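You operate a simulated robot arm through the tools that you are given. There is no shell and no other tool.

You run a simulated robot arm. Do the job below in one go: nothing can be reset, and whatever is moved stays where it is left.

JOB
Back up the old drives with the longest and the shortest run time.
Fine: switch the backup box on first; longest into the blue row, shortest into the yellow row; switch it off last.

Only the result counts: the job must be done as asked and must still hold three seconds after the hand-in. Knocking over, shifting, dropping, spilling or breaking anything else fails it.

ROBOT AND FRAMES
A 6-joint arm with a two-finger gripper, fixed in place. Base frame: the origin is at the foot of the arm, x ahead of it, y to its left, z up. Readings come in m, rad, newtons and seconds.
With the tool pointing down near the work surface it reaches from about 0.12 to 0.68 m from the base axis. Its first joint turns from -1.152 to 1.152 rad. Payload 2.45 kg.
The tool frame sits at the grasp point between the pads (the TCP): z along the fingers, y along the line on which they close. The tips reach 0.03 m beyond it. The gripper opens to 0.106 m. The gripper's body begins 0.079 m behind the TCP.
Orientation is told as [roll, pitch, yaw] about the base's x, y, z axes, in that order, counted from this pose: with the fingers straight down and closing along the base's y, the tool's x points along the base's -x, its y along +y and its z along -z.

CONTROLS
- The arm moves only by the tool step_arm. Its argument "moves" is a list of rows, each a list of 7 numbers: the turn, a rotation vector about the base's x, y, z in rad, then the shift along the base's x, y, z in m, then the gripper command, from -1 (fully open) to 1 (shut), values between in proportion. In form: [[rx, ry, rz, tx, ty, tz, claw], ...]. A call has 1 to 20 rows; each row is the pose to reach, as a shift and turn from the pose commanded when the call began. Each row takes 0.2 s and may step no farther than 0.05 m and 0.15 rad from the row before; otherwise, or with a gripper value out of range, the whole call is refused. A pose out of reach is approached as far as the arm can. The call stops where the force on the tool passes 80 N (or 10 N more than at its start, if that is more) or the arm is blocked; 0.2 s more then pass. The fingers move at their own pace (about 0.153 m/s each) and stop on an object; they squeeze with about 24 N. The grip force told is the motor's: it shows also when the fingers shut on nothing. Time passes only in rows, and 0.2 s behind the last, so rows that repeat a pose let the fingers close. It gives the time, the measured TCP pose, the force on the tool (base axes), the opening and the grip force at its end, in the units of the frame above (readings bear some noise), with the torque about the TCP (base axes, N m) and any sound that the robot's microphone picked up.
- Cameras (640 x 400 px; columns grow to the right, rows downward): "scene" is fixed at [0.0715, 0.4329, 1.3978]; the picture's right is [-0.56, -0.83, 0.00], its down [-0.50, 0.34, -0.79] and it looks along [0.66, -0.44, -0.61] (base axes); focal length 347 px, centre (320, 200). "wrist" rides on the gripper at [0.077, -0.002, -0.106] in the tool frame; the picture's right is [0.02, 1.00, 0.00], its down [-0.78, 0.02, -0.62] and it looks along [-0.62, 0.01, 0.78] (tool axes); focal length 247 px, centre (320, 200). There is no depth. A picture from a camera that has moved, and an enlarged one, comes with that camera's place and axes in the base frame and with its lens.
- camera(camera): a new picture of that camera. It takes no simulated time.
- inspect(camera, box): a new picture of the part [left, top, right, bottom] of that camera's present view, enlarged. It takes no simulated time.
- hand_in(): hands the job in; it is judged then, once.

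Places have to be worked out from the pictures, the camera data and where the tool is seen. Open the gripper and draw the arm clear of the work before you hand the job in, unless the task says otherwise.

The tools are called after ">>>" as name(argument=value, ...) on one line, values as JSON. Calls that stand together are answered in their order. step_arm: Moves the arm, as the interface text tells. Its arguments: {"type":"object","properties":{"moves":{"type":"array"}},"required":["moves"]} The other tools are called the same way: camera (camera) takes a picture; inspect (camera, box) takes an enlarged picture of a part of a camera's view; hand_in () hands the job in.

At the start:

```text
time_s: 0.0
position: [0.3307, 0.2054, 1.0489]
tool_rot: [0.001, -0.003, -0.001]
ft_force: [-0.9, 0.8, -0.2]
moment: [-0.01, -0.01, 0.0]
grip_width: 0.1059
grasp_force: 0.1
```

scene: 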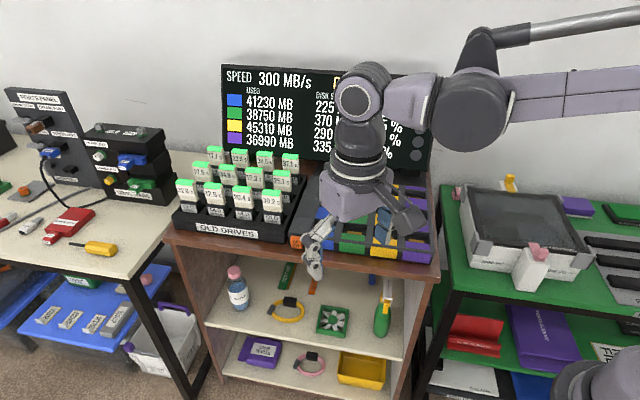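
wrist: 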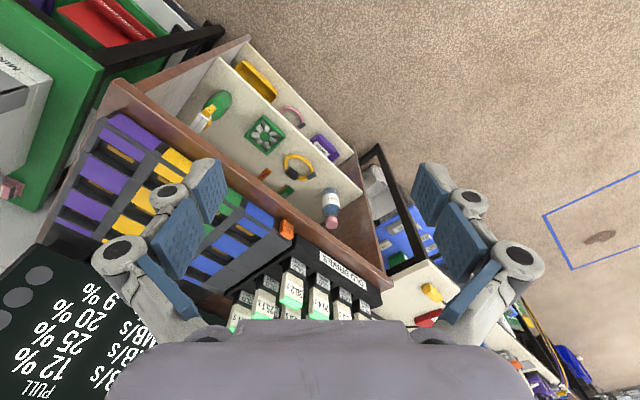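

I'll look closely at the drives, the backup box, and the screen before moving anything.

>>> inspect(camera="scene", box=[165, 135, 315, 245])

>>> inspect(camera="scene", box=[280, 170, 450, 280])

>>> inspect(camera="scene", box=[215, 60, 445, 180])

>>> inspect(camera="wrist", box=[50, 90, 390, 340])

```text
3.64 times, centred on (240, 190) of scene
camera zoom: at [0.0715, 0.4329, 1.3978], right [-0.56, -0.83, 0.0], down [-0.5, 0.34, -0.79], along [0.66, -0.44, -0.61], focal length 1262 px, centre (611, 236)
```

zoom: 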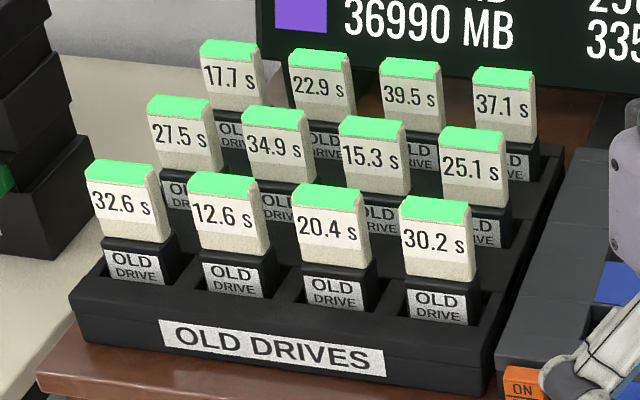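

```text
3.64 times, centred on (365, 225) of scene
camera zoom: at [0.0715, 0.4329, 1.3978], right [-0.56, -0.83, 0.0], down [-0.5, 0.34, -0.79], along [0.66, -0.44, -0.61], focal length 1262 px, centre (156, 109)
```

zoom: 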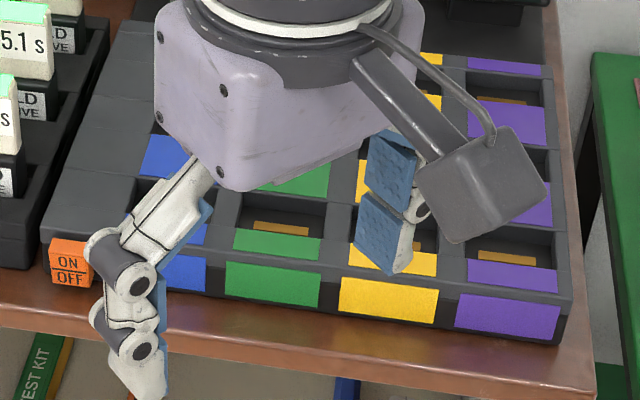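

```text
2.78 times, centred on (330, 120) of scene
camera zoom: at [0.0715, 0.4329, 1.3978], right [-0.56, -0.83, 0.0], down [-0.5, 0.34, -0.79], along [0.66, -0.44, -0.61], focal length 966 px, centre (292, 423)
```

zoom: 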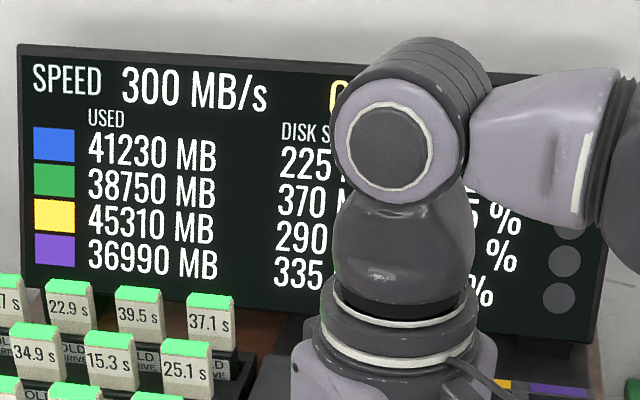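

```text
1.60 times, centred on (220, 215) of wrist
camera zoom: at [0.2551, 0.2046, 1.1556], right [-0.02, 1.0, 0.0], down [0.78, 0.02, 0.62], along [0.62, 0.01, -0.78], focal length 395 px, centre (480, 176)
```

zoom: 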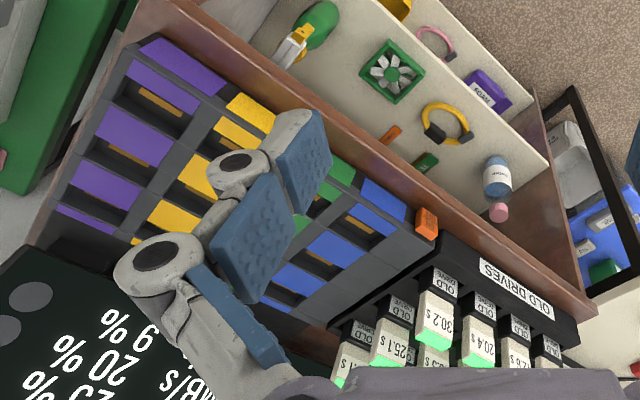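

Longest appears to be 39.5 s (back row) and shortest 12.6 s (front row). The orange ON/OFF switch looks to be near (0.60, 0.15, 0.82), but the arm hides the box, so I move it toward the right to get a clear view.

>>> step_arm(moves=[[0, 0, 0, -0.013, -0.04, 0.0, -1], [0, 0, 0, -0.026, -0.08, 0.0, -1], [0, 0, 0, -0.039, -0.12, 0.0, -1], [0, 0, 0, -0.052, -0.16, 0.0, -1], [0, 0, 0, -0.065, -0.2, 0.0, -1], [0, 0, 0, -0.078, -0.24, 0.0, -1], [0, 0, 0, -0.091, -0.28, 0.0, -1], [0, 0, 0, -0.104, -0.32, 0.0, -1], [0, 0, 0, -0.117, -0.36, 0.0, -1], [0, 0, 0, -0.13, -0.4, 0.0, -1]])

```text
time_s: 2.2
position: [0.2005, -0.1945, 1.0484]
tool_rot: [0.003, -0.004, 0.001]
ft_force: [0.6, 0.3, 0.0]
moment: [0.0, -0.01, 0.03]
grip_width: 0.1061
grasp_force: 0.1
```

The arm moved as commanded. Now I take new pictures for a clear view of the box and screen.

>>> camera(camera="scene")

>>> camera(camera="wrist")

>>> inspect(camera="scene", box=[280, 165, 450, 275])

>>> inspect(camera="scene", box=[215, 60, 445, 180])

```text
taken
```

scene: 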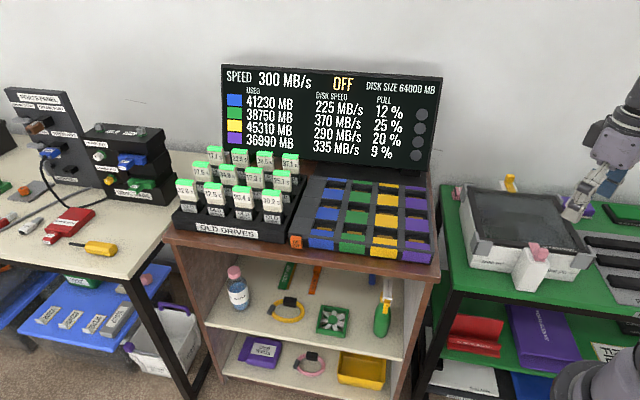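

```text
taken
camera wrist: at [0.125, -0.1962, 1.1543], right [-0.02, 1.0, 0.0], down [0.78, 0.02, 0.62], along [0.62, 0.02, -0.78], focal length 247 px, centre (320, 200)
```

wrist: 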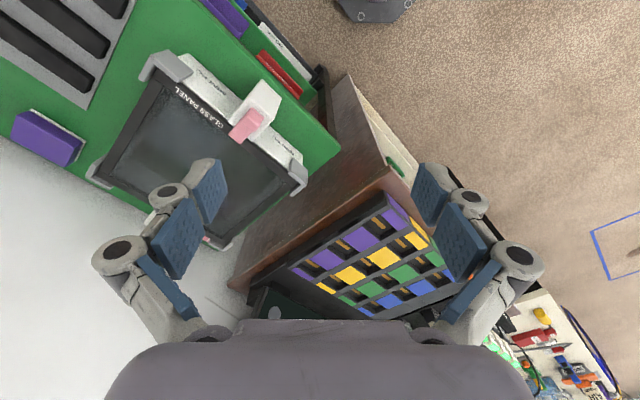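

```text
3.64 times, centred on (365, 220) of scene
camera zoom: at [0.0715, 0.4329, 1.3979], right [-0.56, -0.83, 0.0], down [-0.5, 0.34, -0.79], along [0.66, -0.44, -0.61], focal length 1262 px, centre (156, 127)
```

zoom: 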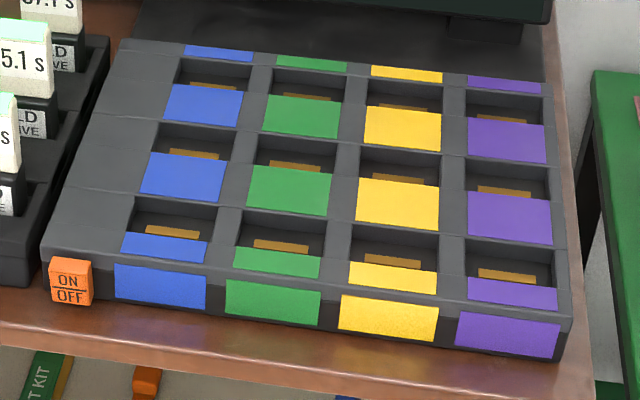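

```text
2.78 times, centred on (330, 120) of scene
camera zoom: at [0.0715, 0.4329, 1.3979], right [-0.56, -0.83, 0.0], down [-0.5, 0.34, -0.79], along [0.66, -0.44, -0.61], focal length 966 px, centre (292, 423)
```

zoom: 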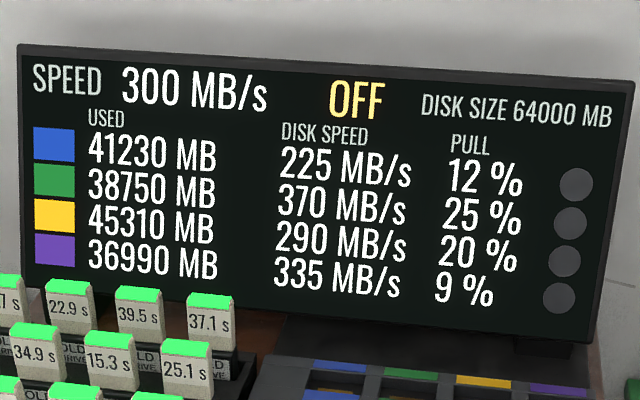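

Now the screen reads OFF, with 3 slots per colour row in the box. I move above the area in front of the rack to triangulate the drives and check reach.

>>> step_arm(moves=[[0, 0, 0, 0.025, 0.033, 0.005, -1], [0, 0, 0, 0.05, 0.066, 0.01, -1], [0, 0, 0, 0.075, 0.099, 0.015, -1], [0, 0, 0, 0.1, 0.132, 0.02, -1], [0, 0, 0, 0.125, 0.165, 0.025, -1], [0, 0, 0, 0.15, 0.198, 0.03, -1], [0, 0, 0, 0.175, 0.231, 0.035, -1], [0, 0, 0, 0.2, 0.264, 0.04, -1], [0, 0, 0, 0.225, 0.297, 0.045, -1], [0, 0, 0, 0.25, 0.33, 0.05, -1], [0, 0, 0, 0.275, 0.363, 0.05, -1], [0, 0, 0, 0.3, 0.396, 0.05, -1]])

>>> camera(camera="wrist")

>>> inspect(camera="wrist", box=[150, 120, 470, 320])

```text
time_s: 4.8
position: [0.5002, 0.2033, 1.0985]
tool_rot: [0.002, -0.003, 0.001]
ft_force: [-1.4, 0.0, -1.0]
moment: [0.01, 0.01, -0.01]
grip_width: 0.106
grasp_force: 0.0
```

```text
taken
camera wrist: at [0.425, 0.2016, 1.2049], right [-0.02, 1.0, 0.0], down [0.78, 0.02, 0.62], along [0.62, 0.01, -0.78], focal length 247 px, centre (320, 200)
```

wrist: 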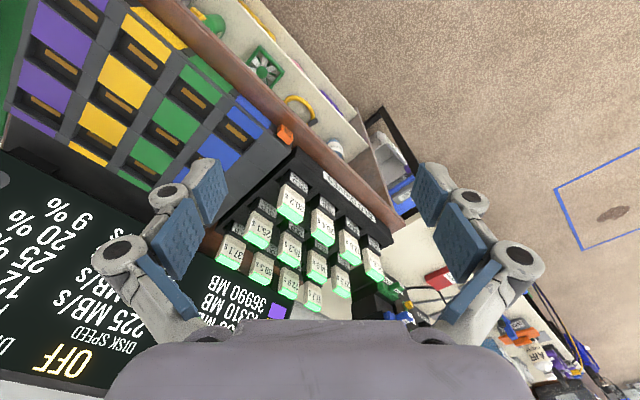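

```text
2.00 times, centred on (310, 220) of wrist
camera zoom: at [0.425, 0.2016, 1.2049], right [-0.02, 1.0, 0.0], down [0.78, 0.02, 0.62], along [0.62, 0.01, -0.78], focal length 494 px, centre (340, 160)
```

zoom: 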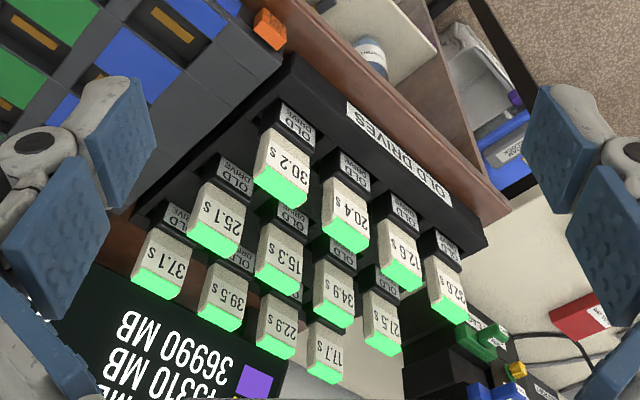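

The drives sit in a flat rack rotated 45°: 12.6 s near (0.75, 0.27), 39.5 s near (0.82, 0.11), tops around z 0.92. Next I zoom in on the switch and the slots.

>>> inspect(camera="wrist", box=[260, 110, 310, 150])

>>> inspect(camera="scene", box=[285, 225, 325, 255])

>>> inspect(camera="wrist", box=[20, 0, 300, 190])

>>> inspect(camera="wrist", box=[200, 140, 400, 320])

```text
10.00 times, centred on (285, 130) of wrist
camera zoom: at [0.425, 0.2016, 1.2049], right [-0.02, 1.0, 0.0], down [0.78, 0.02, 0.62], along [0.62, 0.01, -0.78], focal length 2470 px, centre (670, 900)
```

zoom: 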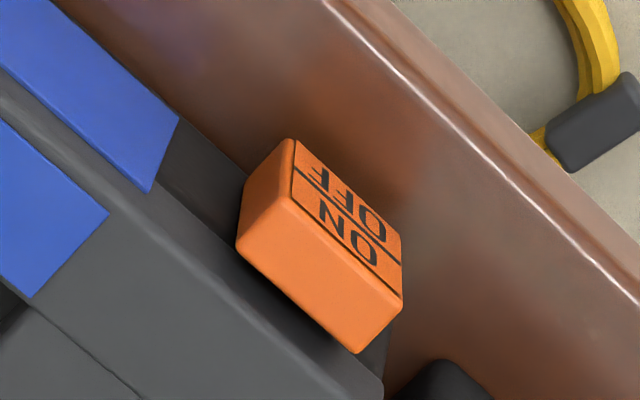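

```text
13.33 times, centred on (305, 240) of scene
camera zoom: at [0.0715, 0.4329, 1.3978], right [-0.56, -0.83, 0.0], down [-0.5, 0.34, -0.79], along [0.66, -0.44, -0.61], focal length 4628 px, centre (520, -333)
```

zoom: 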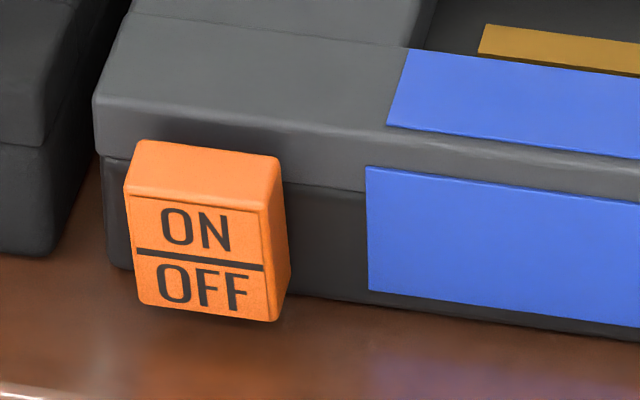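

```text
2.11 times, centred on (160, 95) of wrist
camera zoom: at [0.425, 0.2016, 1.2049], right [-0.02, 1.0, 0.0], down [0.78, 0.02, 0.62], along [0.62, 0.01, -0.78], focal length 520 px, centre (657, 421)
```

zoom: 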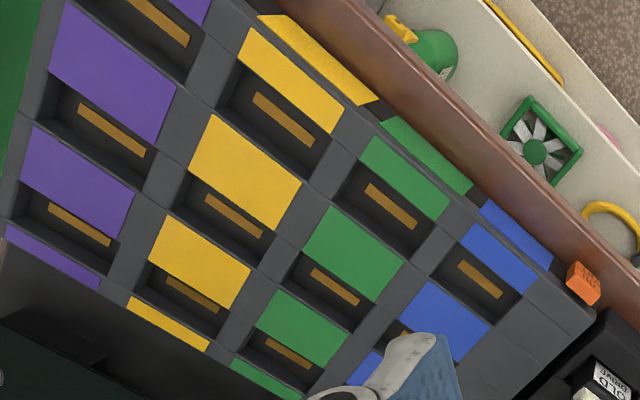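

```text
2.22 times, centred on (300, 230) of wrist
camera zoom: at [0.425, 0.2016, 1.2049], right [-0.02, 1.0, 0.0], down [0.78, 0.02, 0.62], along [0.62, 0.01, -0.78], focal length 549 px, centre (364, 133)
```

zoom: 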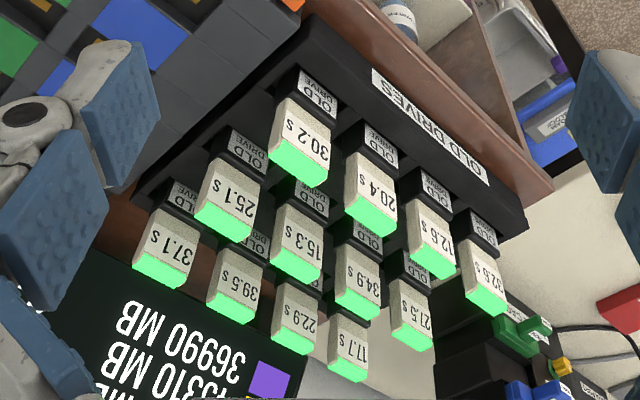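

The switch is a push block on the box's front face, centred near (0.592, 0.152, 0.816), about 12 mm proud. I turn the tool 45° to line up with the box, shut the fingers, and probe outward reach high above everything.

>>> step_arm(moves=[[0, 0, 0.131, 0, 0, 0.01, 0], [0, 0, 0.262, 0, 0, 0.02, 0.5], [0, 0, 0.393, 0, 0, 0.03, 1], [0, 0, 0.524, 0, 0, 0.04, 1], [0, 0, 0.655, 0, 0, 0.05, 1], [0, 0, 0.785, 0, 0, 0.05, 1], [0, 0, 0.785, 0.04, 0.01, 0.05, 1], [0, 0, 0.785, 0.08, 0.02, 0.05, 1], [0, 0, 0.785, 0.12, 0.03, 0.05, 1], [0, 0, 0.785, 0.16, 0.04, 0.05, 1], [0, 0, 0.785, 0.2, 0.05, 0.05, 1]])

```text
time_s: 7.2
position: [0.5887, 0.2148, 1.1028]
tool_rot: [0.003, -0.005, 0.784]
ft_force: [-0.4, 0.1, -0.3]
moment: [0.0, 0.01, -0.01]
grip_width: 0.0002
grasp_force: 23.8
out of reach, approached as far as the arm can: row 8, 9, 10, 11
```

Pointing straight down at z≈1.10 the limit is about r = 0.63, so the drives (r≈0.80–0.83) need a tilted tool. I'll tilt the fingers toward the rack, about the closing axis, and see where the tool goes.

>>> step_arm(moves=[[0, 0, 0, -0.03, -0.03, -0.02, 1], [0.0925, -0.0925, 0, -0.06, -0.06, -0.03, 1], [0.185, -0.185, 0, -0.08, -0.08, -0.04, 1], [0.2775, -0.2775, 0, -0.08, -0.1, -0.05, 1], [0.37, -0.37, 0, -0.08, -0.1, -0.06, 1], [0.4625, -0.4625, 0, -0.08, -0.1, -0.07, 1], [0.555, -0.555, 0, -0.08, -0.1, -0.08, 1], [0.555, -0.555, 0, -0.08, -0.1, -0.08, 1]])

```text
time_s: 9.0
position: [0.5092, 0.1169, 1.0235]
tool_rot: [0.002, -0.787, 0.785]
ft_force: [0.2, -0.8, 0.1]
moment: [0.02, 0.01, -0.01]
grip_width: 0.0002
grasp_force: 24.0
```

The tilt reads pitch −0.785, yaw 0.785, as wanted. Now I probe outward at z≈1.02, well above the drive tops, toward the 39.5 s drive.

>>> step_arm(moves=[[0, 0, 0, 0.04, 0, 0, 1], [0, 0, 0, 0.08, 0, 0, 1], [0, 0, 0, 0.12, 0, 0, 1], [0, 0, 0, 0.16, 0, 0, 1], [0, 0, 0, 0.2, 0, 0, 1], [0, 0, 0, 0.24, 0, 0, 1], [0, 0, 0, 0.28, 0, 0, 1]])

>>> camera(camera="scene")

>>> camera(camera="wrist")

```text
time_s: 10.6
position: [0.7872, 0.116, 1.0231]
tool_rot: [0.002, -0.787, 0.784]
ft_force: [0.2, -0.9, -0.7]
moment: [0.0, 0.01, -0.03]
grip_width: 0.0002
grasp_force: 23.8
```

```text
taken
```

scene: 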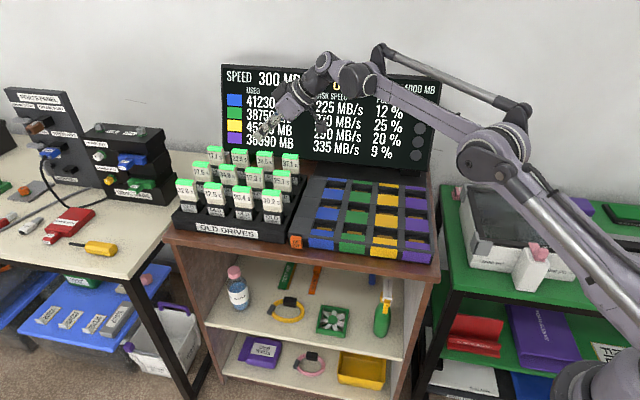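

```text
taken
camera wrist: at [0.6982, 0.0241, 1.0439], right [-0.72, 0.7, -0.01], down [0.07, 0.09, 0.99], along [0.69, 0.71, -0.11], focal length 247 px, centre (320, 200)
```

wrist: 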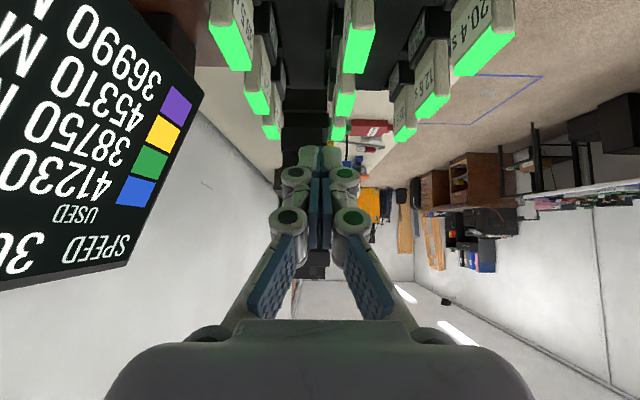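

The 45° tilt reaches r≈0.80 comfortably. I zoom in on the drives from this low viewpoint to refine their positions and size.

>>> inspect(camera="wrist", box=[190, 0, 530, 160])

>>> inspect(camera="scene", box=[170, 40, 400, 240])

```text
1.88 times, centred on (360, 80) of wrist
camera zoom: at [0.6982, 0.0241, 1.0439], right [-0.72, 0.7, -0.01], down [0.07, 0.09, 0.99], along [0.69, 0.71, -0.11], focal length 465 px, centre (245, 426)
```

zoom: 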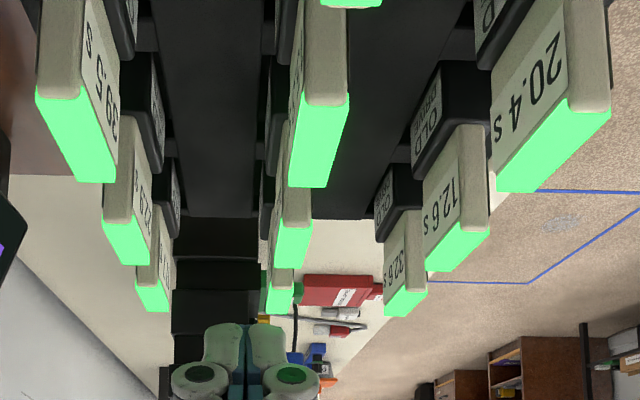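

```text
2.00 times, centred on (285, 140) of scene
camera zoom: at [0.0715, 0.4329, 1.3978], right [-0.56, -0.83, 0.0], down [-0.5, 0.34, -0.79], along [0.66, -0.44, -0.61], focal length 694 px, centre (390, 320)
```

zoom: 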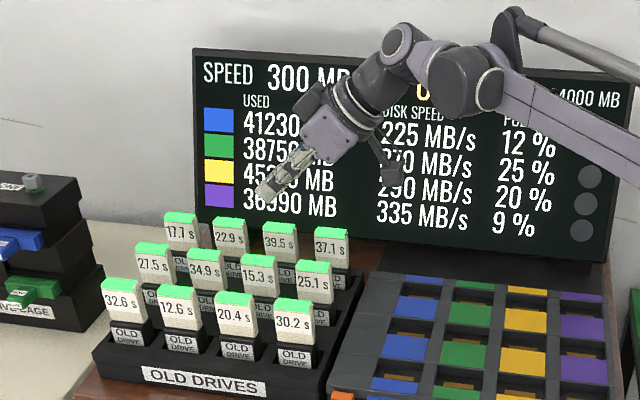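

Labels are confirmed: 39.5, 22.9, 17.7 (back row), and 20.4, 12.6, 32.6 (front row). I enlarge more to get corner pixels for precise positions.

>>> inspect(camera="wrist", box=[200, 0, 290, 70])

>>> inspect(camera="wrist", box=[380, 30, 540, 130])

>>> inspect(camera="scene", box=[200, 135, 310, 195])

>>> inspect(camera="scene", box=[170, 165, 300, 245])

```text
5.71 times, centred on (245, 35) of wrist
camera zoom: at [0.6982, 0.0241, 1.0439], right [-0.72, 0.7, -0.01], down [0.07, 0.09, 0.99], along [0.69, 0.71, -0.11], focal length 1411 px, centre (749, 1143)
```

zoom: 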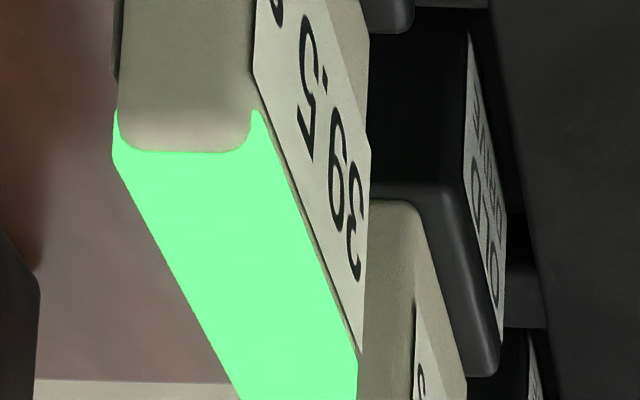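

```text
4.00 times, centred on (460, 80) of wrist
camera zoom: at [0.6982, 0.0241, 1.0439], right [-0.72, 0.7, -0.01], down [0.07, 0.09, 0.99], along [0.69, 0.71, -0.11], focal length 988 px, centre (-240, 680)
```

zoom: 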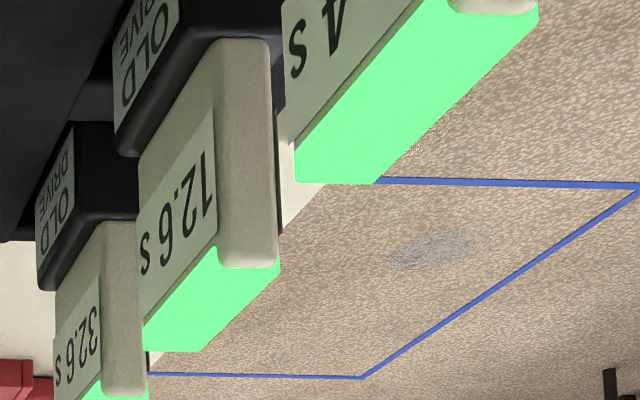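

```text
5.82 times, centred on (255, 165) of scene
camera zoom: at [0.0715, 0.4329, 1.3978], right [-0.56, -0.83, 0.0], down [-0.5, 0.34, -0.79], along [0.66, -0.44, -0.61], focal length 2020 px, centre (698, 404)
```

zoom: 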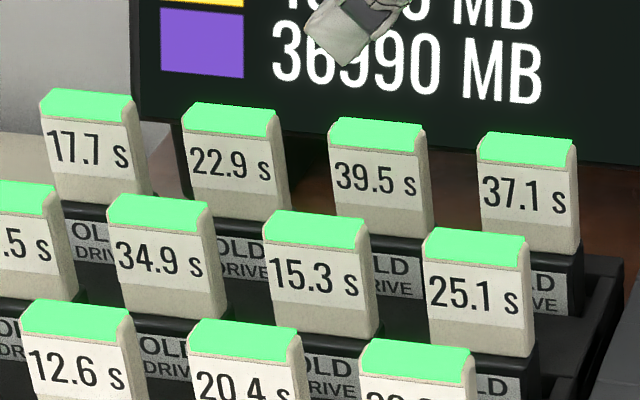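

```text
4.92 times, centred on (235, 205) of scene
camera zoom: at [0.0715, 0.4329, 1.3978], right [-0.56, -0.83, 0.0], down [-0.5, 0.34, -0.79], along [0.66, -0.44, -0.61], focal length 1709 px, centre (738, 175)
```

zoom: 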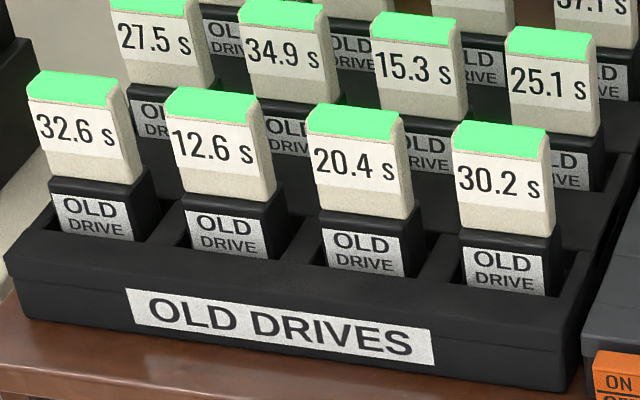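

The 39.5 s drive's top centre works out to about (0.854, 0.094, 0.918), roughly 46 mm wide and 16.5 mm thick. I first go to the switch: back off, untilt, and spin to yaw −45° so the sides of the shut fingers can press the button squarely.

>>> step_arm(moves=[[-0.0925, 0.0925, 0, -0.045, 0.005, 0.005, 1], [-0.185, 0.185, 0, -0.09, 0.01, 0.01, 1], [-0.2775, 0.2775, 0, -0.13, 0.015, 0.01, 1], [-0.37, 0.37, 0, -0.165, 0.02, 0.01, 1], [-0.4625, 0.4625, 0, -0.2, 0.03, 0.01, 1], [-0.555, 0.555, 0, -0.225, 0.04, 0.01, 1], [-0.555, 0.555, 0, -0.235, 0.05, 0.01, 1]])

>>> step_arm(moves=[[0, 0, -0.143, 0, 0, 0, 1], [0, 0, -0.286, 0, 0, 0, 1], [0, 0, -0.429, 0, 0, 0, 1], [0, 0, -0.571, 0, 0, 0, 1], [0, 0, -0.714, 0, 0, 0, 1], [0, 0, -0.857, 0, 0, 0, 1], [0, 0, -1.0, 0, 0, 0, 1], [0, 0, -1.143, 0, 0, 0, 1], [0, 0, -1.286, 0, 0, -0.02, 1], [0, 0, -1.429, 0, 0, -0.05, 1], [0, 0, -1.571, 0, 0, -0.08, 1], [0, 0, -1.571, 0, 0, -0.11, 1]])

>>> camera(camera="wrist")

>>> camera(camera="scene")

```text
time_s: 12.2
position: [0.5515, 0.1667, 1.0335]
tool_rot: [0.0, 0.001, 0.786]
ft_force: [0.0, -0.6, -0.8]
moment: [0.01, 0.0, 0.0]
grip_width: 0.0
grasp_force: 24.0
```

```text
time_s: 14.8
position: [0.5539, 0.166, 0.9205]
tool_rot: [0.001, -0.004, -0.786]
ft_force: [0.6, 0.1, 0.5]
moment: [-0.03, -0.01, -0.02]
grip_width: 0.0
grasp_force: 23.8
```

```text
taken
camera wrist: at [0.4987, 0.2193, 1.0276], right [0.69, 0.72, 0.0], down [0.56, -0.54, 0.62], along [0.45, -0.43, -0.78], focal length 247 px, centre (320, 200)
```

wrist: 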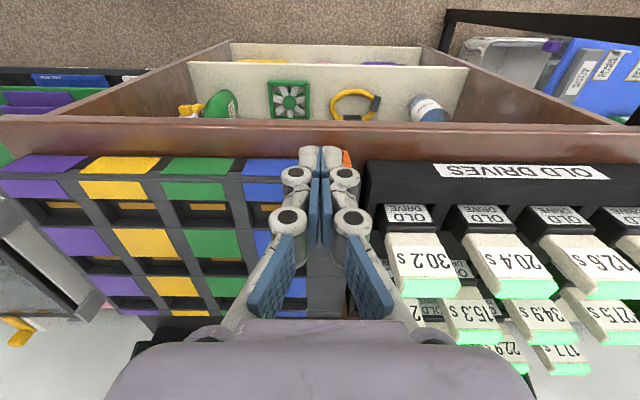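

```text
taken
```

scene: 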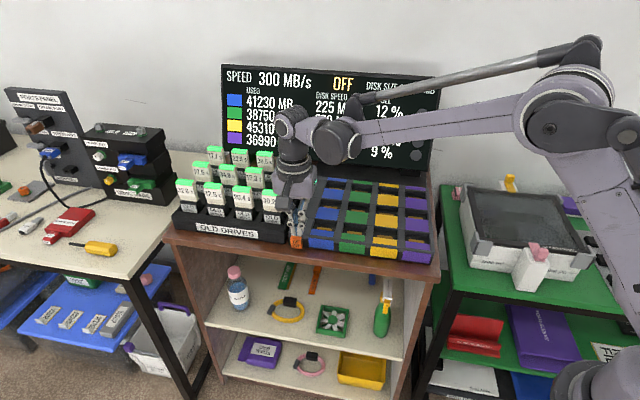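

The tool is now aligned with the box, and the button is just behind the fingertips. I zoom in for its exact offset.

>>> inspect(camera="wrist", box=[280, 125, 380, 195])

>>> inspect(camera="scene", box=[270, 180, 330, 260])

```text
5.71 times, centred on (330, 160) of wrist
camera zoom: at [0.4987, 0.2193, 1.0276], right [0.69, 0.72, 0.0], down [0.56, -0.54, 0.62], along [0.45, -0.43, -0.78], focal length 1411 px, centre (263, 429)
```

zoom: 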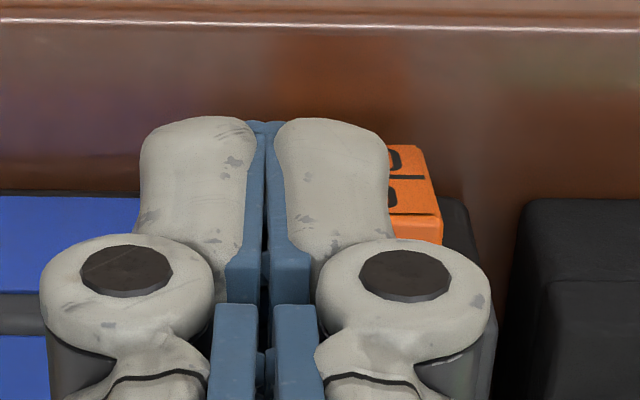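

```text
5.00 times, centred on (300, 220) of scene
camera zoom: at [0.0715, 0.4329, 1.3978], right [-0.56, -0.83, 0.0], down [-0.5, 0.34, -0.79], along [0.66, -0.44, -0.61], focal length 1736 px, centre (420, 100)
```

zoom: 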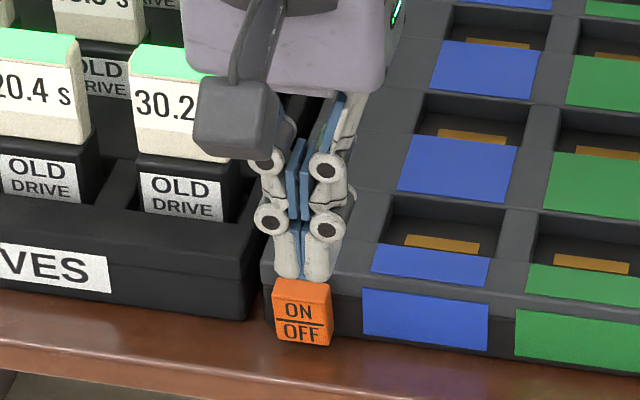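

The button's centre is at a≈0.5266, b≈0.3104 in box axes, so I shift along the box by 17 mm, lower the tips to the ON half (tip z≈0.82), and stop about 16 mm short of it.

>>> step_arm(moves=[[0, 0, 0, 0.0123, 0.0123, 0, 1], [0, 0, 0, 0.0123, 0.0123, -0.03, 1], [0, 0, 0, 0.0154, 0.0093, -0.055, 1], [0, 0, 0, 0.0185, 0.0062, -0.0705, 1], [0, 0, 0, 0.0185, 0.0062, -0.0705, 1]])

>>> inspect(camera="scene", box=[270, 180, 330, 260])

>>> inspect(camera="wrist", box=[280, 125, 380, 195])

```text
time_s: 16.0
position: [0.5715, 0.1721, 0.8517]
tool_rot: [0.002, -0.003, -0.785]
ft_force: [0.0, -0.3, -0.2]
moment: [0.03, -0.02, 0.03]
grip_width: 0.0
grasp_force: 23.6
```

```text
5.00 times, centred on (300, 220) of scene
camera zoom: at [0.0715, 0.4329, 1.3978], right [-0.56, -0.83, 0.0], down [-0.5, 0.34, -0.79], along [0.66, -0.44, -0.61], focal length 1736 px, centre (420, 100)
```

zoom: 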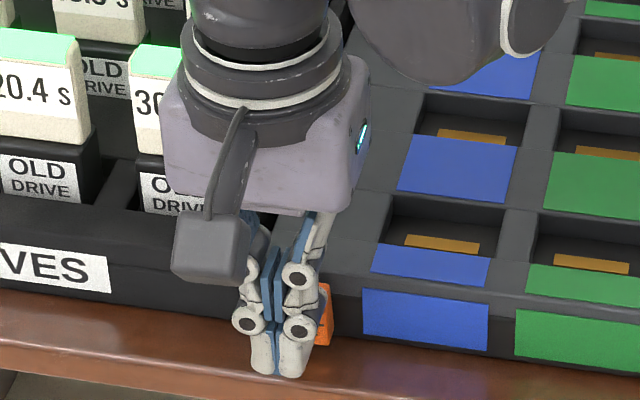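

```text
5.71 times, centred on (330, 160) of wrist
camera zoom: at [0.5167, 0.225, 0.9575], right [0.69, 0.72, 0.0], down [0.56, -0.54, 0.62], along [0.45, -0.43, -0.78], focal length 1411 px, centre (263, 429)
```

zoom: 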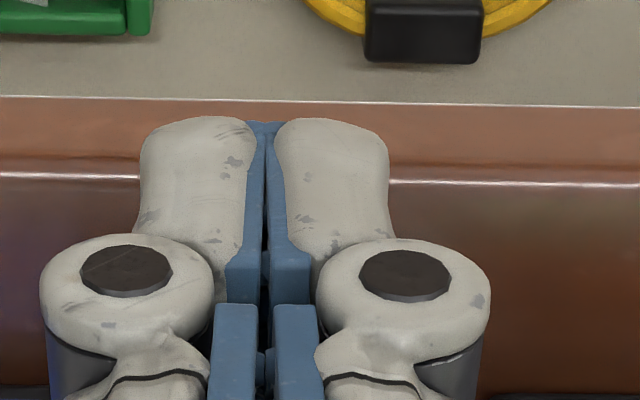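

Fingers sit right in front of the button with tips at about z 0.82. I advance toward the box in small steps, watching force and sound.

>>> step_arm(moves=[[0, 0, 0, 0.0021, -0.0021, 0, 1], [0, 0, 0, 0.0042, -0.0042, 0, 1], [0, 0, 0, 0.0064, -0.0064, 0, 1], [0, 0, 0, 0.0085, -0.0085, 0, 1], [0, 0, 0, 0.0099, -0.0099, 0, 1], [0, 0, 0, 0.0106, -0.0106, 0, 1]])

```text
time_s: 17.4
position: [0.5815, 0.1614, 0.852]
tool_rot: [0.002, -0.002, -0.788]
ft_force: [-0.4, 1.0, 0.0]
moment: [0.05, 0.04, -0.02]
grip_width: 0.0061
grasp_force: 28.9
```

The opening changed to 6 mm with almost no force on the tool; I check with pictures before going further.

>>> inspect(camera="scene", box=[270, 190, 330, 260])

>>> inspect(camera="wrist", box=[280, 125, 380, 195])

>>> inspect(camera="scene", box=[215, 60, 445, 180])

```text
5.71 times, centred on (300, 225) of scene
camera zoom: at [0.0715, 0.4329, 1.3978], right [-0.56, -0.83, 0.0], down [-0.5, 0.34, -0.79], along [0.66, -0.44, -0.61], focal length 1984 px, centre (434, 57)
```

zoom: 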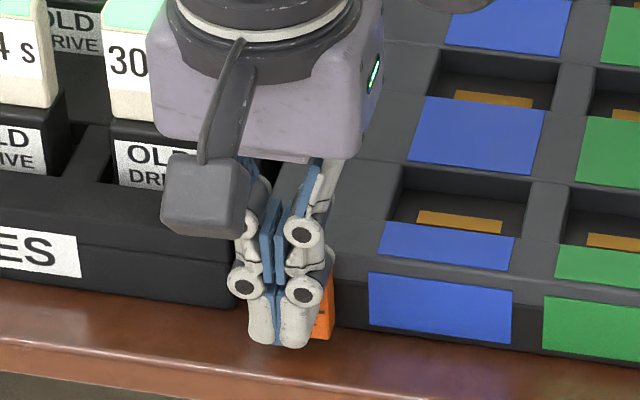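

```text
5.71 times, centred on (330, 160) of wrist
camera zoom: at [0.5274, 0.2155, 0.9579], right [0.69, 0.72, 0.0], down [0.56, -0.54, 0.62], along [0.45, -0.43, -0.78], focal length 1411 px, centre (263, 429)
```

zoom: 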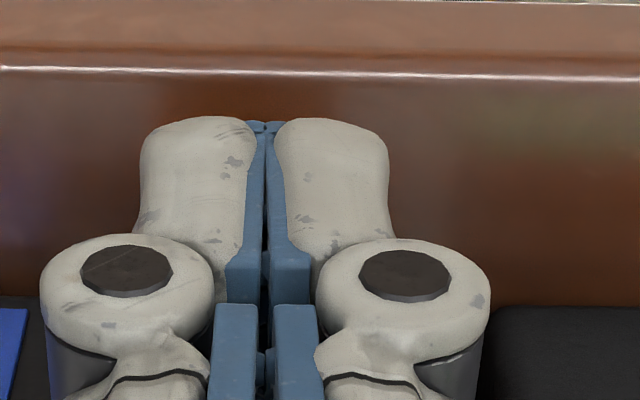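

```text
2.78 times, centred on (330, 120) of scene
camera zoom: at [0.0715, 0.4329, 1.3978], right [-0.56, -0.83, 0.0], down [-0.5, 0.34, -0.79], along [0.66, -0.44, -0.61], focal length 966 px, centre (292, 423)
```

zoom: 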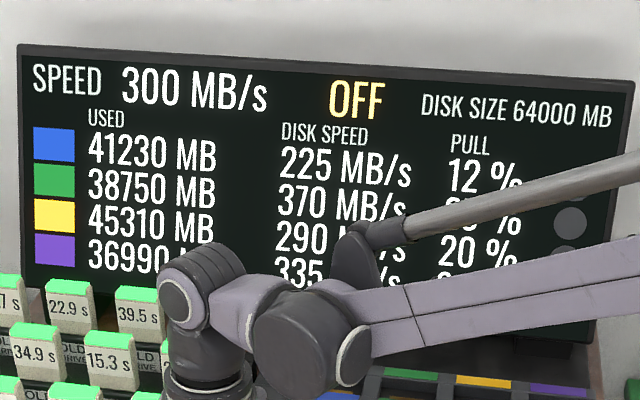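

The picture shows the fingers still shut and just short of the button, and the screen still reads OFF. I advance another 3 mm in small steps and re-read.

>>> step_arm(moves=[[0, 0, 0, 0.0007, -0.0007, 0, 1], [0, 0, 0, 0.0014, -0.0014, 0, 1], [0, 0, 0, 0.0021, -0.0021, 0, 1]])

```text
time_s: 18.2
position: [0.5826, 0.1627, 0.8518]
tool_rot: [0.0, 0.003, -0.785]
ft_force: [-17.6, 11.0, 4.8]
moment: [0.31, 0.26, -0.09]
grip_width: 0.0058
grasp_force: 28.2
```

Contact: about 21 N against the button at b≈0.308, no click yet. I press 1.5 mm further and check the screen.

>>> step_arm(moves=[[0, 0, 0, 0.0005, -0.0005, 0, 1], [0, 0, 0, 0.001, -0.001, 0, 1]])

>>> inspect(camera="scene", box=[215, 60, 445, 180])

>>> inspect(camera="scene", box=[270, 190, 330, 260])

```text
time_s: 18.8
position: [0.5825, 0.162, 0.8512]
tool_rot: [0.0, 0.008, -0.783]
ft_force: [-25.5, 15.5, 4.2]
moment: [0.53, 0.44, -0.14]
grip_width: 0.0059
grasp_force: 29.2
```

```text
2.78 times, centred on (330, 120) of scene
camera zoom: at [0.0708, 0.4332, 1.3978], right [-0.56, -0.83, 0.0], down [-0.5, 0.34, -0.8], along [0.66, -0.44, -0.61], focal length 966 px, centre (292, 423)
```

zoom: 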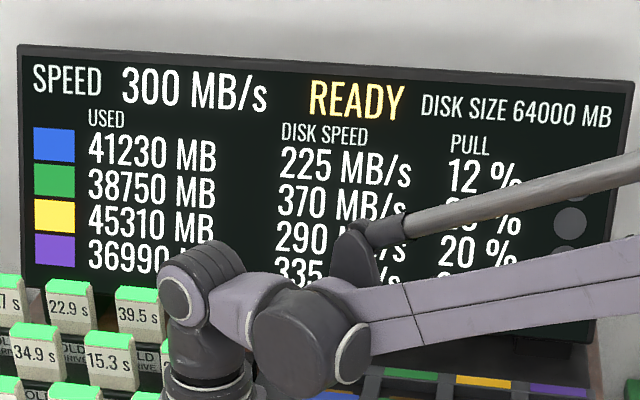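

```text
5.71 times, centred on (300, 225) of scene
camera zoom: at [0.0708, 0.4332, 1.3978], right [-0.56, -0.83, 0.0], down [-0.5, 0.34, -0.8], along [0.66, -0.44, -0.61], focal length 1984 px, centre (434, 57)
```

zoom: 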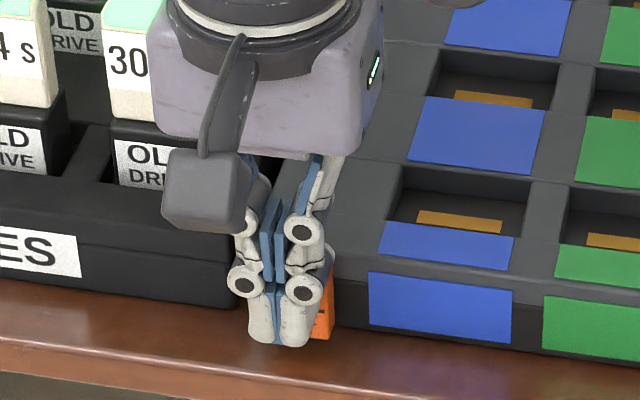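

The screen now reads READY, so the box is on. I back straight off the button and rise.

>>> step_arm(moves=[[0, 0, 0, -0.007, 0.007, 0, 1], [0, 0, 0, -0.018, 0.018, 0, 1], [0, 0, 0, -0.025, 0.025, 0, 1], [0, 0, 0, -0.025, 0.025, 0.04, 1], [0, 0, 0, -0.025, 0.025, 0.08, 1], [0, 0, 0, -0.025, 0.02, 0.12, 1], [0, 0, 0, -0.025, 0.0, 0.16, 1], [0, 0, 0, -0.03, -0.03, 0.19, 1], [0, 0, 0, -0.03, -0.06, 0.2, 1]])

>>> inspect(camera="scene", box=[215, 60, 445, 180])

>>> inspect(camera="scene", box=[285, 225, 325, 255])

>>> inspect(camera="wrist", box=[100, 80, 540, 360])

```text
time_s: 20.8
position: [0.5547, 0.0993, 1.0513]
tool_rot: [0.001, 0.0, -0.786]
ft_force: [0.0, 0.7, 0.8]
moment: [-0.01, 0.03, 0.01]
grip_width: 0.0001
grasp_force: 28.5
```

```text
2.78 times, centred on (330, 120) of scene
camera zoom: at [0.0715, 0.4329, 1.3979], right [-0.56, -0.83, 0.0], down [-0.5, 0.34, -0.79], along [0.66, -0.44, -0.61], focal length 966 px, centre (292, 423)
```

zoom: 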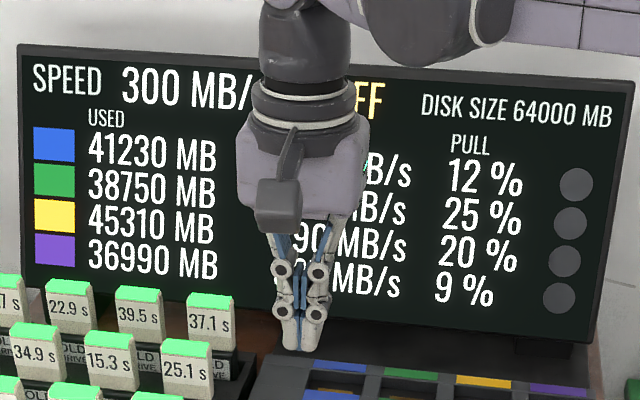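

```text
13.33 times, centred on (305, 240) of scene
camera zoom: at [0.0715, 0.4329, 1.3979], right [-0.56, -0.83, 0.0], down [-0.5, 0.34, -0.79], along [0.66, -0.44, -0.61], focal length 4628 px, centre (520, -333)
```

zoom: 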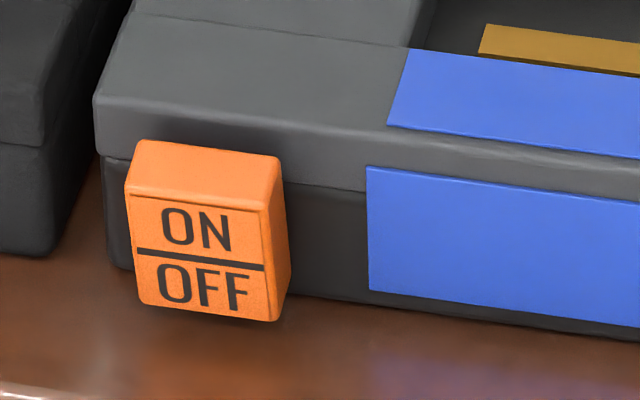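

```text
1.43 times, centred on (320, 220) of wrist
camera zoom: at [0.5004, 0.1519, 1.158], right [0.69, 0.72, 0.0], down [0.56, -0.54, 0.62], along [0.45, -0.43, -0.78], focal length 353 px, centre (320, 171)
```

zoom: 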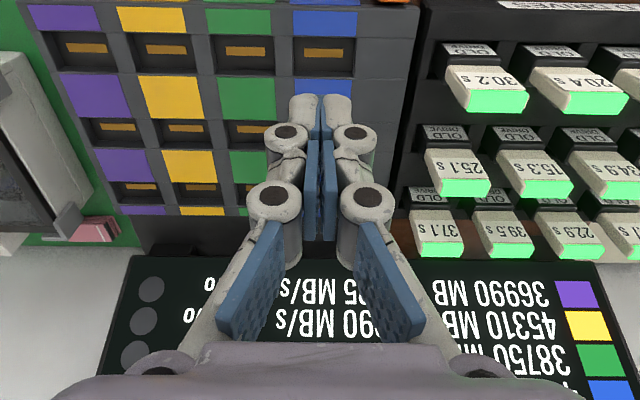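

The word on the screen ends in "FF", so it seems to have gone back to OFF after the release. I lower the tool slightly out of the line of sight and check the screen and button again.

>>> step_arm(moves=[[0, 0, 0, 0.0, 0.03, -0.02, 1], [0, 0, 0, 0.0, 0.07, -0.04, 1], [0, 0, 0, 0.0, 0.09, -0.08, 1]])

>>> inspect(camera="scene", box=[215, 60, 445, 180])

>>> inspect(camera="wrist", box=[280, 100, 400, 190])

```text
time_s: 21.6
position: [0.5555, 0.1882, 0.9725]
tool_rot: [0.001, -0.004, -0.784]
ft_force: [0.7, -0.1, -0.1]
moment: [-0.02, 0.03, -0.01]
grip_width: 0.0
grasp_force: 28.5
```

```text
2.78 times, centred on (330, 120) of scene
camera zoom: at [0.0716, 0.4329, 1.3978], right [-0.56, -0.83, 0.0], down [-0.5, 0.34, -0.79], along [0.66, -0.44, -0.61], focal length 966 px, centre (292, 423)
```

zoom: 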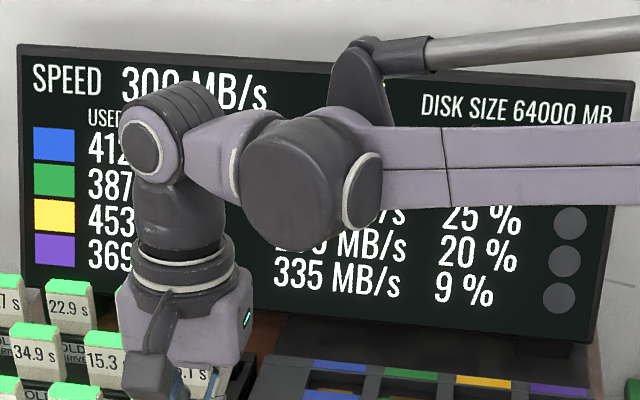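

```text
4.44 times, centred on (340, 145) of wrist
camera zoom: at [0.5, 0.2422, 1.0776], right [0.69, 0.72, 0.0], down [0.56, -0.54, 0.62], along [0.45, -0.43, -0.78], focal length 1098 px, centre (231, 444)
```

zoom: 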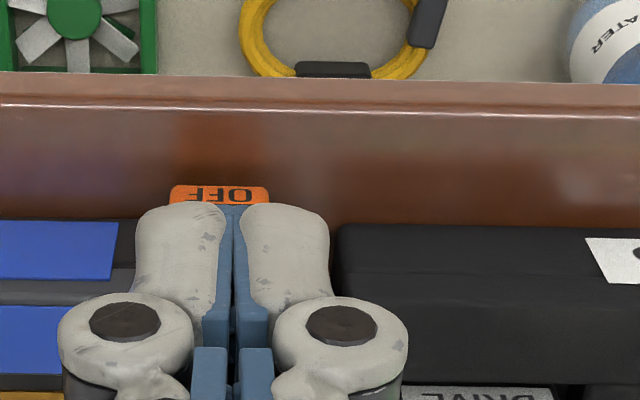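

I return to just in front of the button, where the screen's status word is visible, to read the state before pressing again.

>>> step_arm(moves=[[0, 0, 0, 0.005, -0.005, -0.04, 1], [0, 0, 0, 0.01, -0.01, -0.08, 1], [0, 0, 0, 0.016, -0.015, -0.11, 1], [0, 0, 0, 0.0203, -0.0194, -0.1205, 1], [0, 0, 0, 0.0203, -0.0194, -0.1205, 1]])

>>> inspect(camera="scene", box=[215, 60, 445, 180])

```text
time_s: 22.8
position: [0.575, 0.1695, 0.8511]
tool_rot: [0.002, 0.0, -0.785]
ft_force: [-0.3, -0.7, -0.3]
moment: [0.01, 0.0, 0.03]
grip_width: 0.0
grasp_force: 28.1
```

```text
2.78 times, centred on (330, 120) of scene
camera zoom: at [0.0715, 0.4329, 1.3978], right [-0.56, -0.83, 0.0], down [-0.5, 0.34, -0.79], along [0.66, -0.44, -0.61], focal length 966 px, centre (292, 423)
```

zoom: 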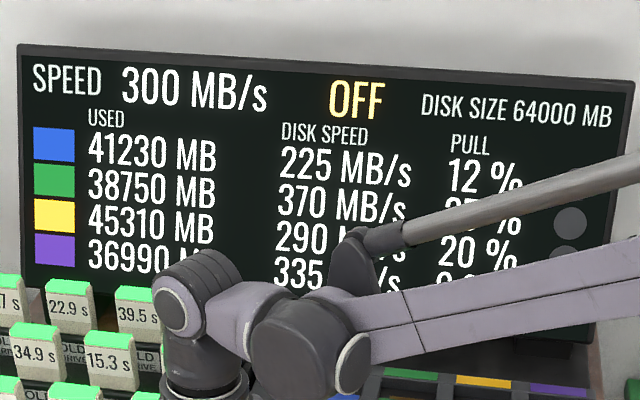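

Still OFF, so the first press did not hold (probably a double count from hovering at the trip point). I press again in one decisive stroke, about 45 N, then release at once.

>>> step_arm(moves=[[0, 0, 0, 0.006, -0.006, 0, 1], [0, 0, 0, 0.0127, -0.0127, 0, 1], [0, 0, 0, 0.0127, -0.0127, 0, 1], [0, 0, 0, 0.0, 0.0, 0, 1], [0, 0, 0, -0.005, 0.005, 0, 1]])

>>> inspect(camera="scene", box=[215, 60, 445, 180])

```text
time_s: 24.0
position: [0.571, 0.1728, 0.8521]
tool_rot: [0.0, -0.004, -0.787]
ft_force: [-0.4, 0.2, 0.5]
moment: [-0.01, 0.0, 0.02]
grip_width: 0.0
grasp_force: 28.3
```

```text
2.78 times, centred on (330, 120) of scene
camera zoom: at [0.0715, 0.4329, 1.3978], right [-0.56, -0.83, 0.0], down [-0.5, 0.34, -0.79], along [0.66, -0.44, -0.61], focal length 966 px, centre (292, 423)
```

zoom: 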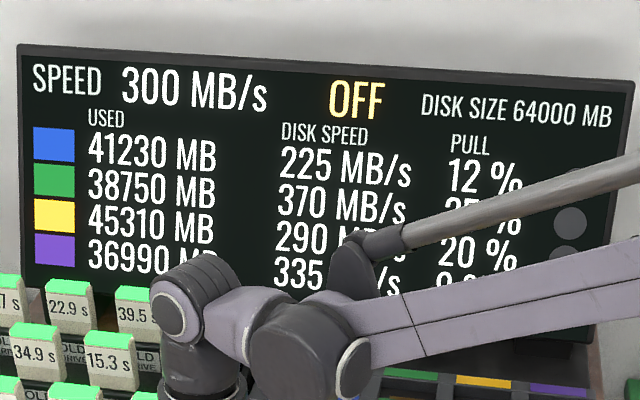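

It still reads OFF. I'll press in stages and watch the screen at each stage, to learn how the switch behaves.

>>> step_arm(moves=[[0, 0, 0, 0.007, -0.007, 0, 1], [0, 0, 0, 0.0125, -0.0125, 0, 1], [0, 0, 0, 0.0135, -0.0135, 0, 1]])

>>> inspect(camera="scene", box=[315, 70, 375, 110])

>>> step_arm(moves=[[0, 0, 0, 0.0014, -0.0014, 0, 1]])

>>> inspect(camera="scene", box=[315, 70, 375, 110])

>>> step_arm(moves=[[0, 0, 0, 0.0014, -0.0014, 0, 1]])

>>> inspect(camera="scene", box=[315, 70, 375, 110])

```text
time_s: 24.8
position: [0.583, 0.1629, 0.8516]
tool_rot: [0.001, 0.001, -0.784]
ft_force: [-10.9, 5.5, 1.0]
moment: [0.22, 0.23, -0.03]
grip_width: 0.006
grasp_force: 28.8
```

```text
10.00 times, centred on (345, 90) of scene
camera zoom: at [0.0712, 0.433, 1.3978], right [-0.56, -0.83, 0.0], down [-0.5, 0.34, -0.79], along [0.66, -0.44, -0.61], focal length 3471 px, centre (70, 1300)
```

zoom: 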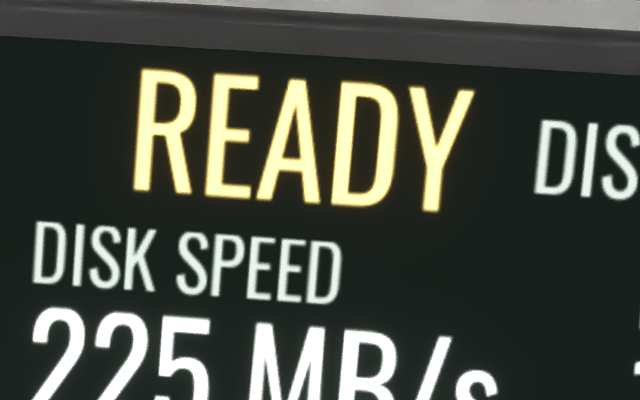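

```text
time_s: 25.2
position: [0.5821, 0.1624, 0.8525]
tool_rot: [-0.004, 0.005, -0.782]
ft_force: [-24.1, 13.0, 2.8]
moment: [0.45, 0.53, -0.13]
grip_width: 0.0062
grasp_force: 28.3
```

```text
10.00 times, centred on (345, 90) of scene
camera zoom: at [0.0709, 0.4332, 1.3978], right [-0.56, -0.83, 0.0], down [-0.5, 0.34, -0.8], along [0.66, -0.44, -0.61], focal length 3471 px, centre (70, 1300)
```

zoom: 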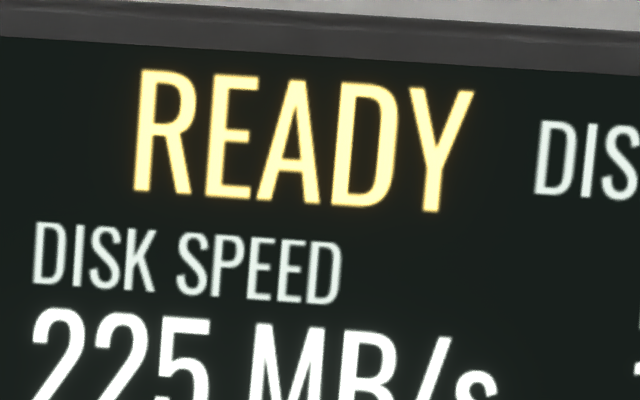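

```text
time_s: 25.6
position: [0.5821, 0.1625, 0.8517]
tool_rot: [-0.002, 0.012, -0.781]
ft_force: [-31.9, 16.4, 2.4]
moment: [0.64, 0.63, -0.15]
grip_width: 0.0061
grasp_force: 28.8
```

```text
10.00 times, centred on (345, 90) of scene
camera zoom: at [0.0707, 0.4333, 1.3978], right [-0.56, -0.83, 0.0], down [-0.5, 0.34, -0.8], along [0.66, -0.44, -0.61], focal length 3471 px, centre (70, 1300)
```

zoom: 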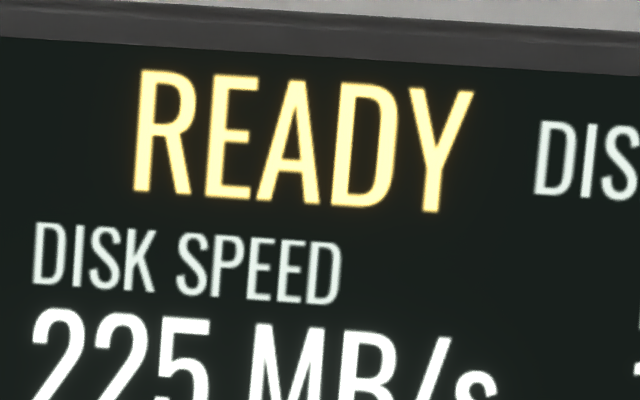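

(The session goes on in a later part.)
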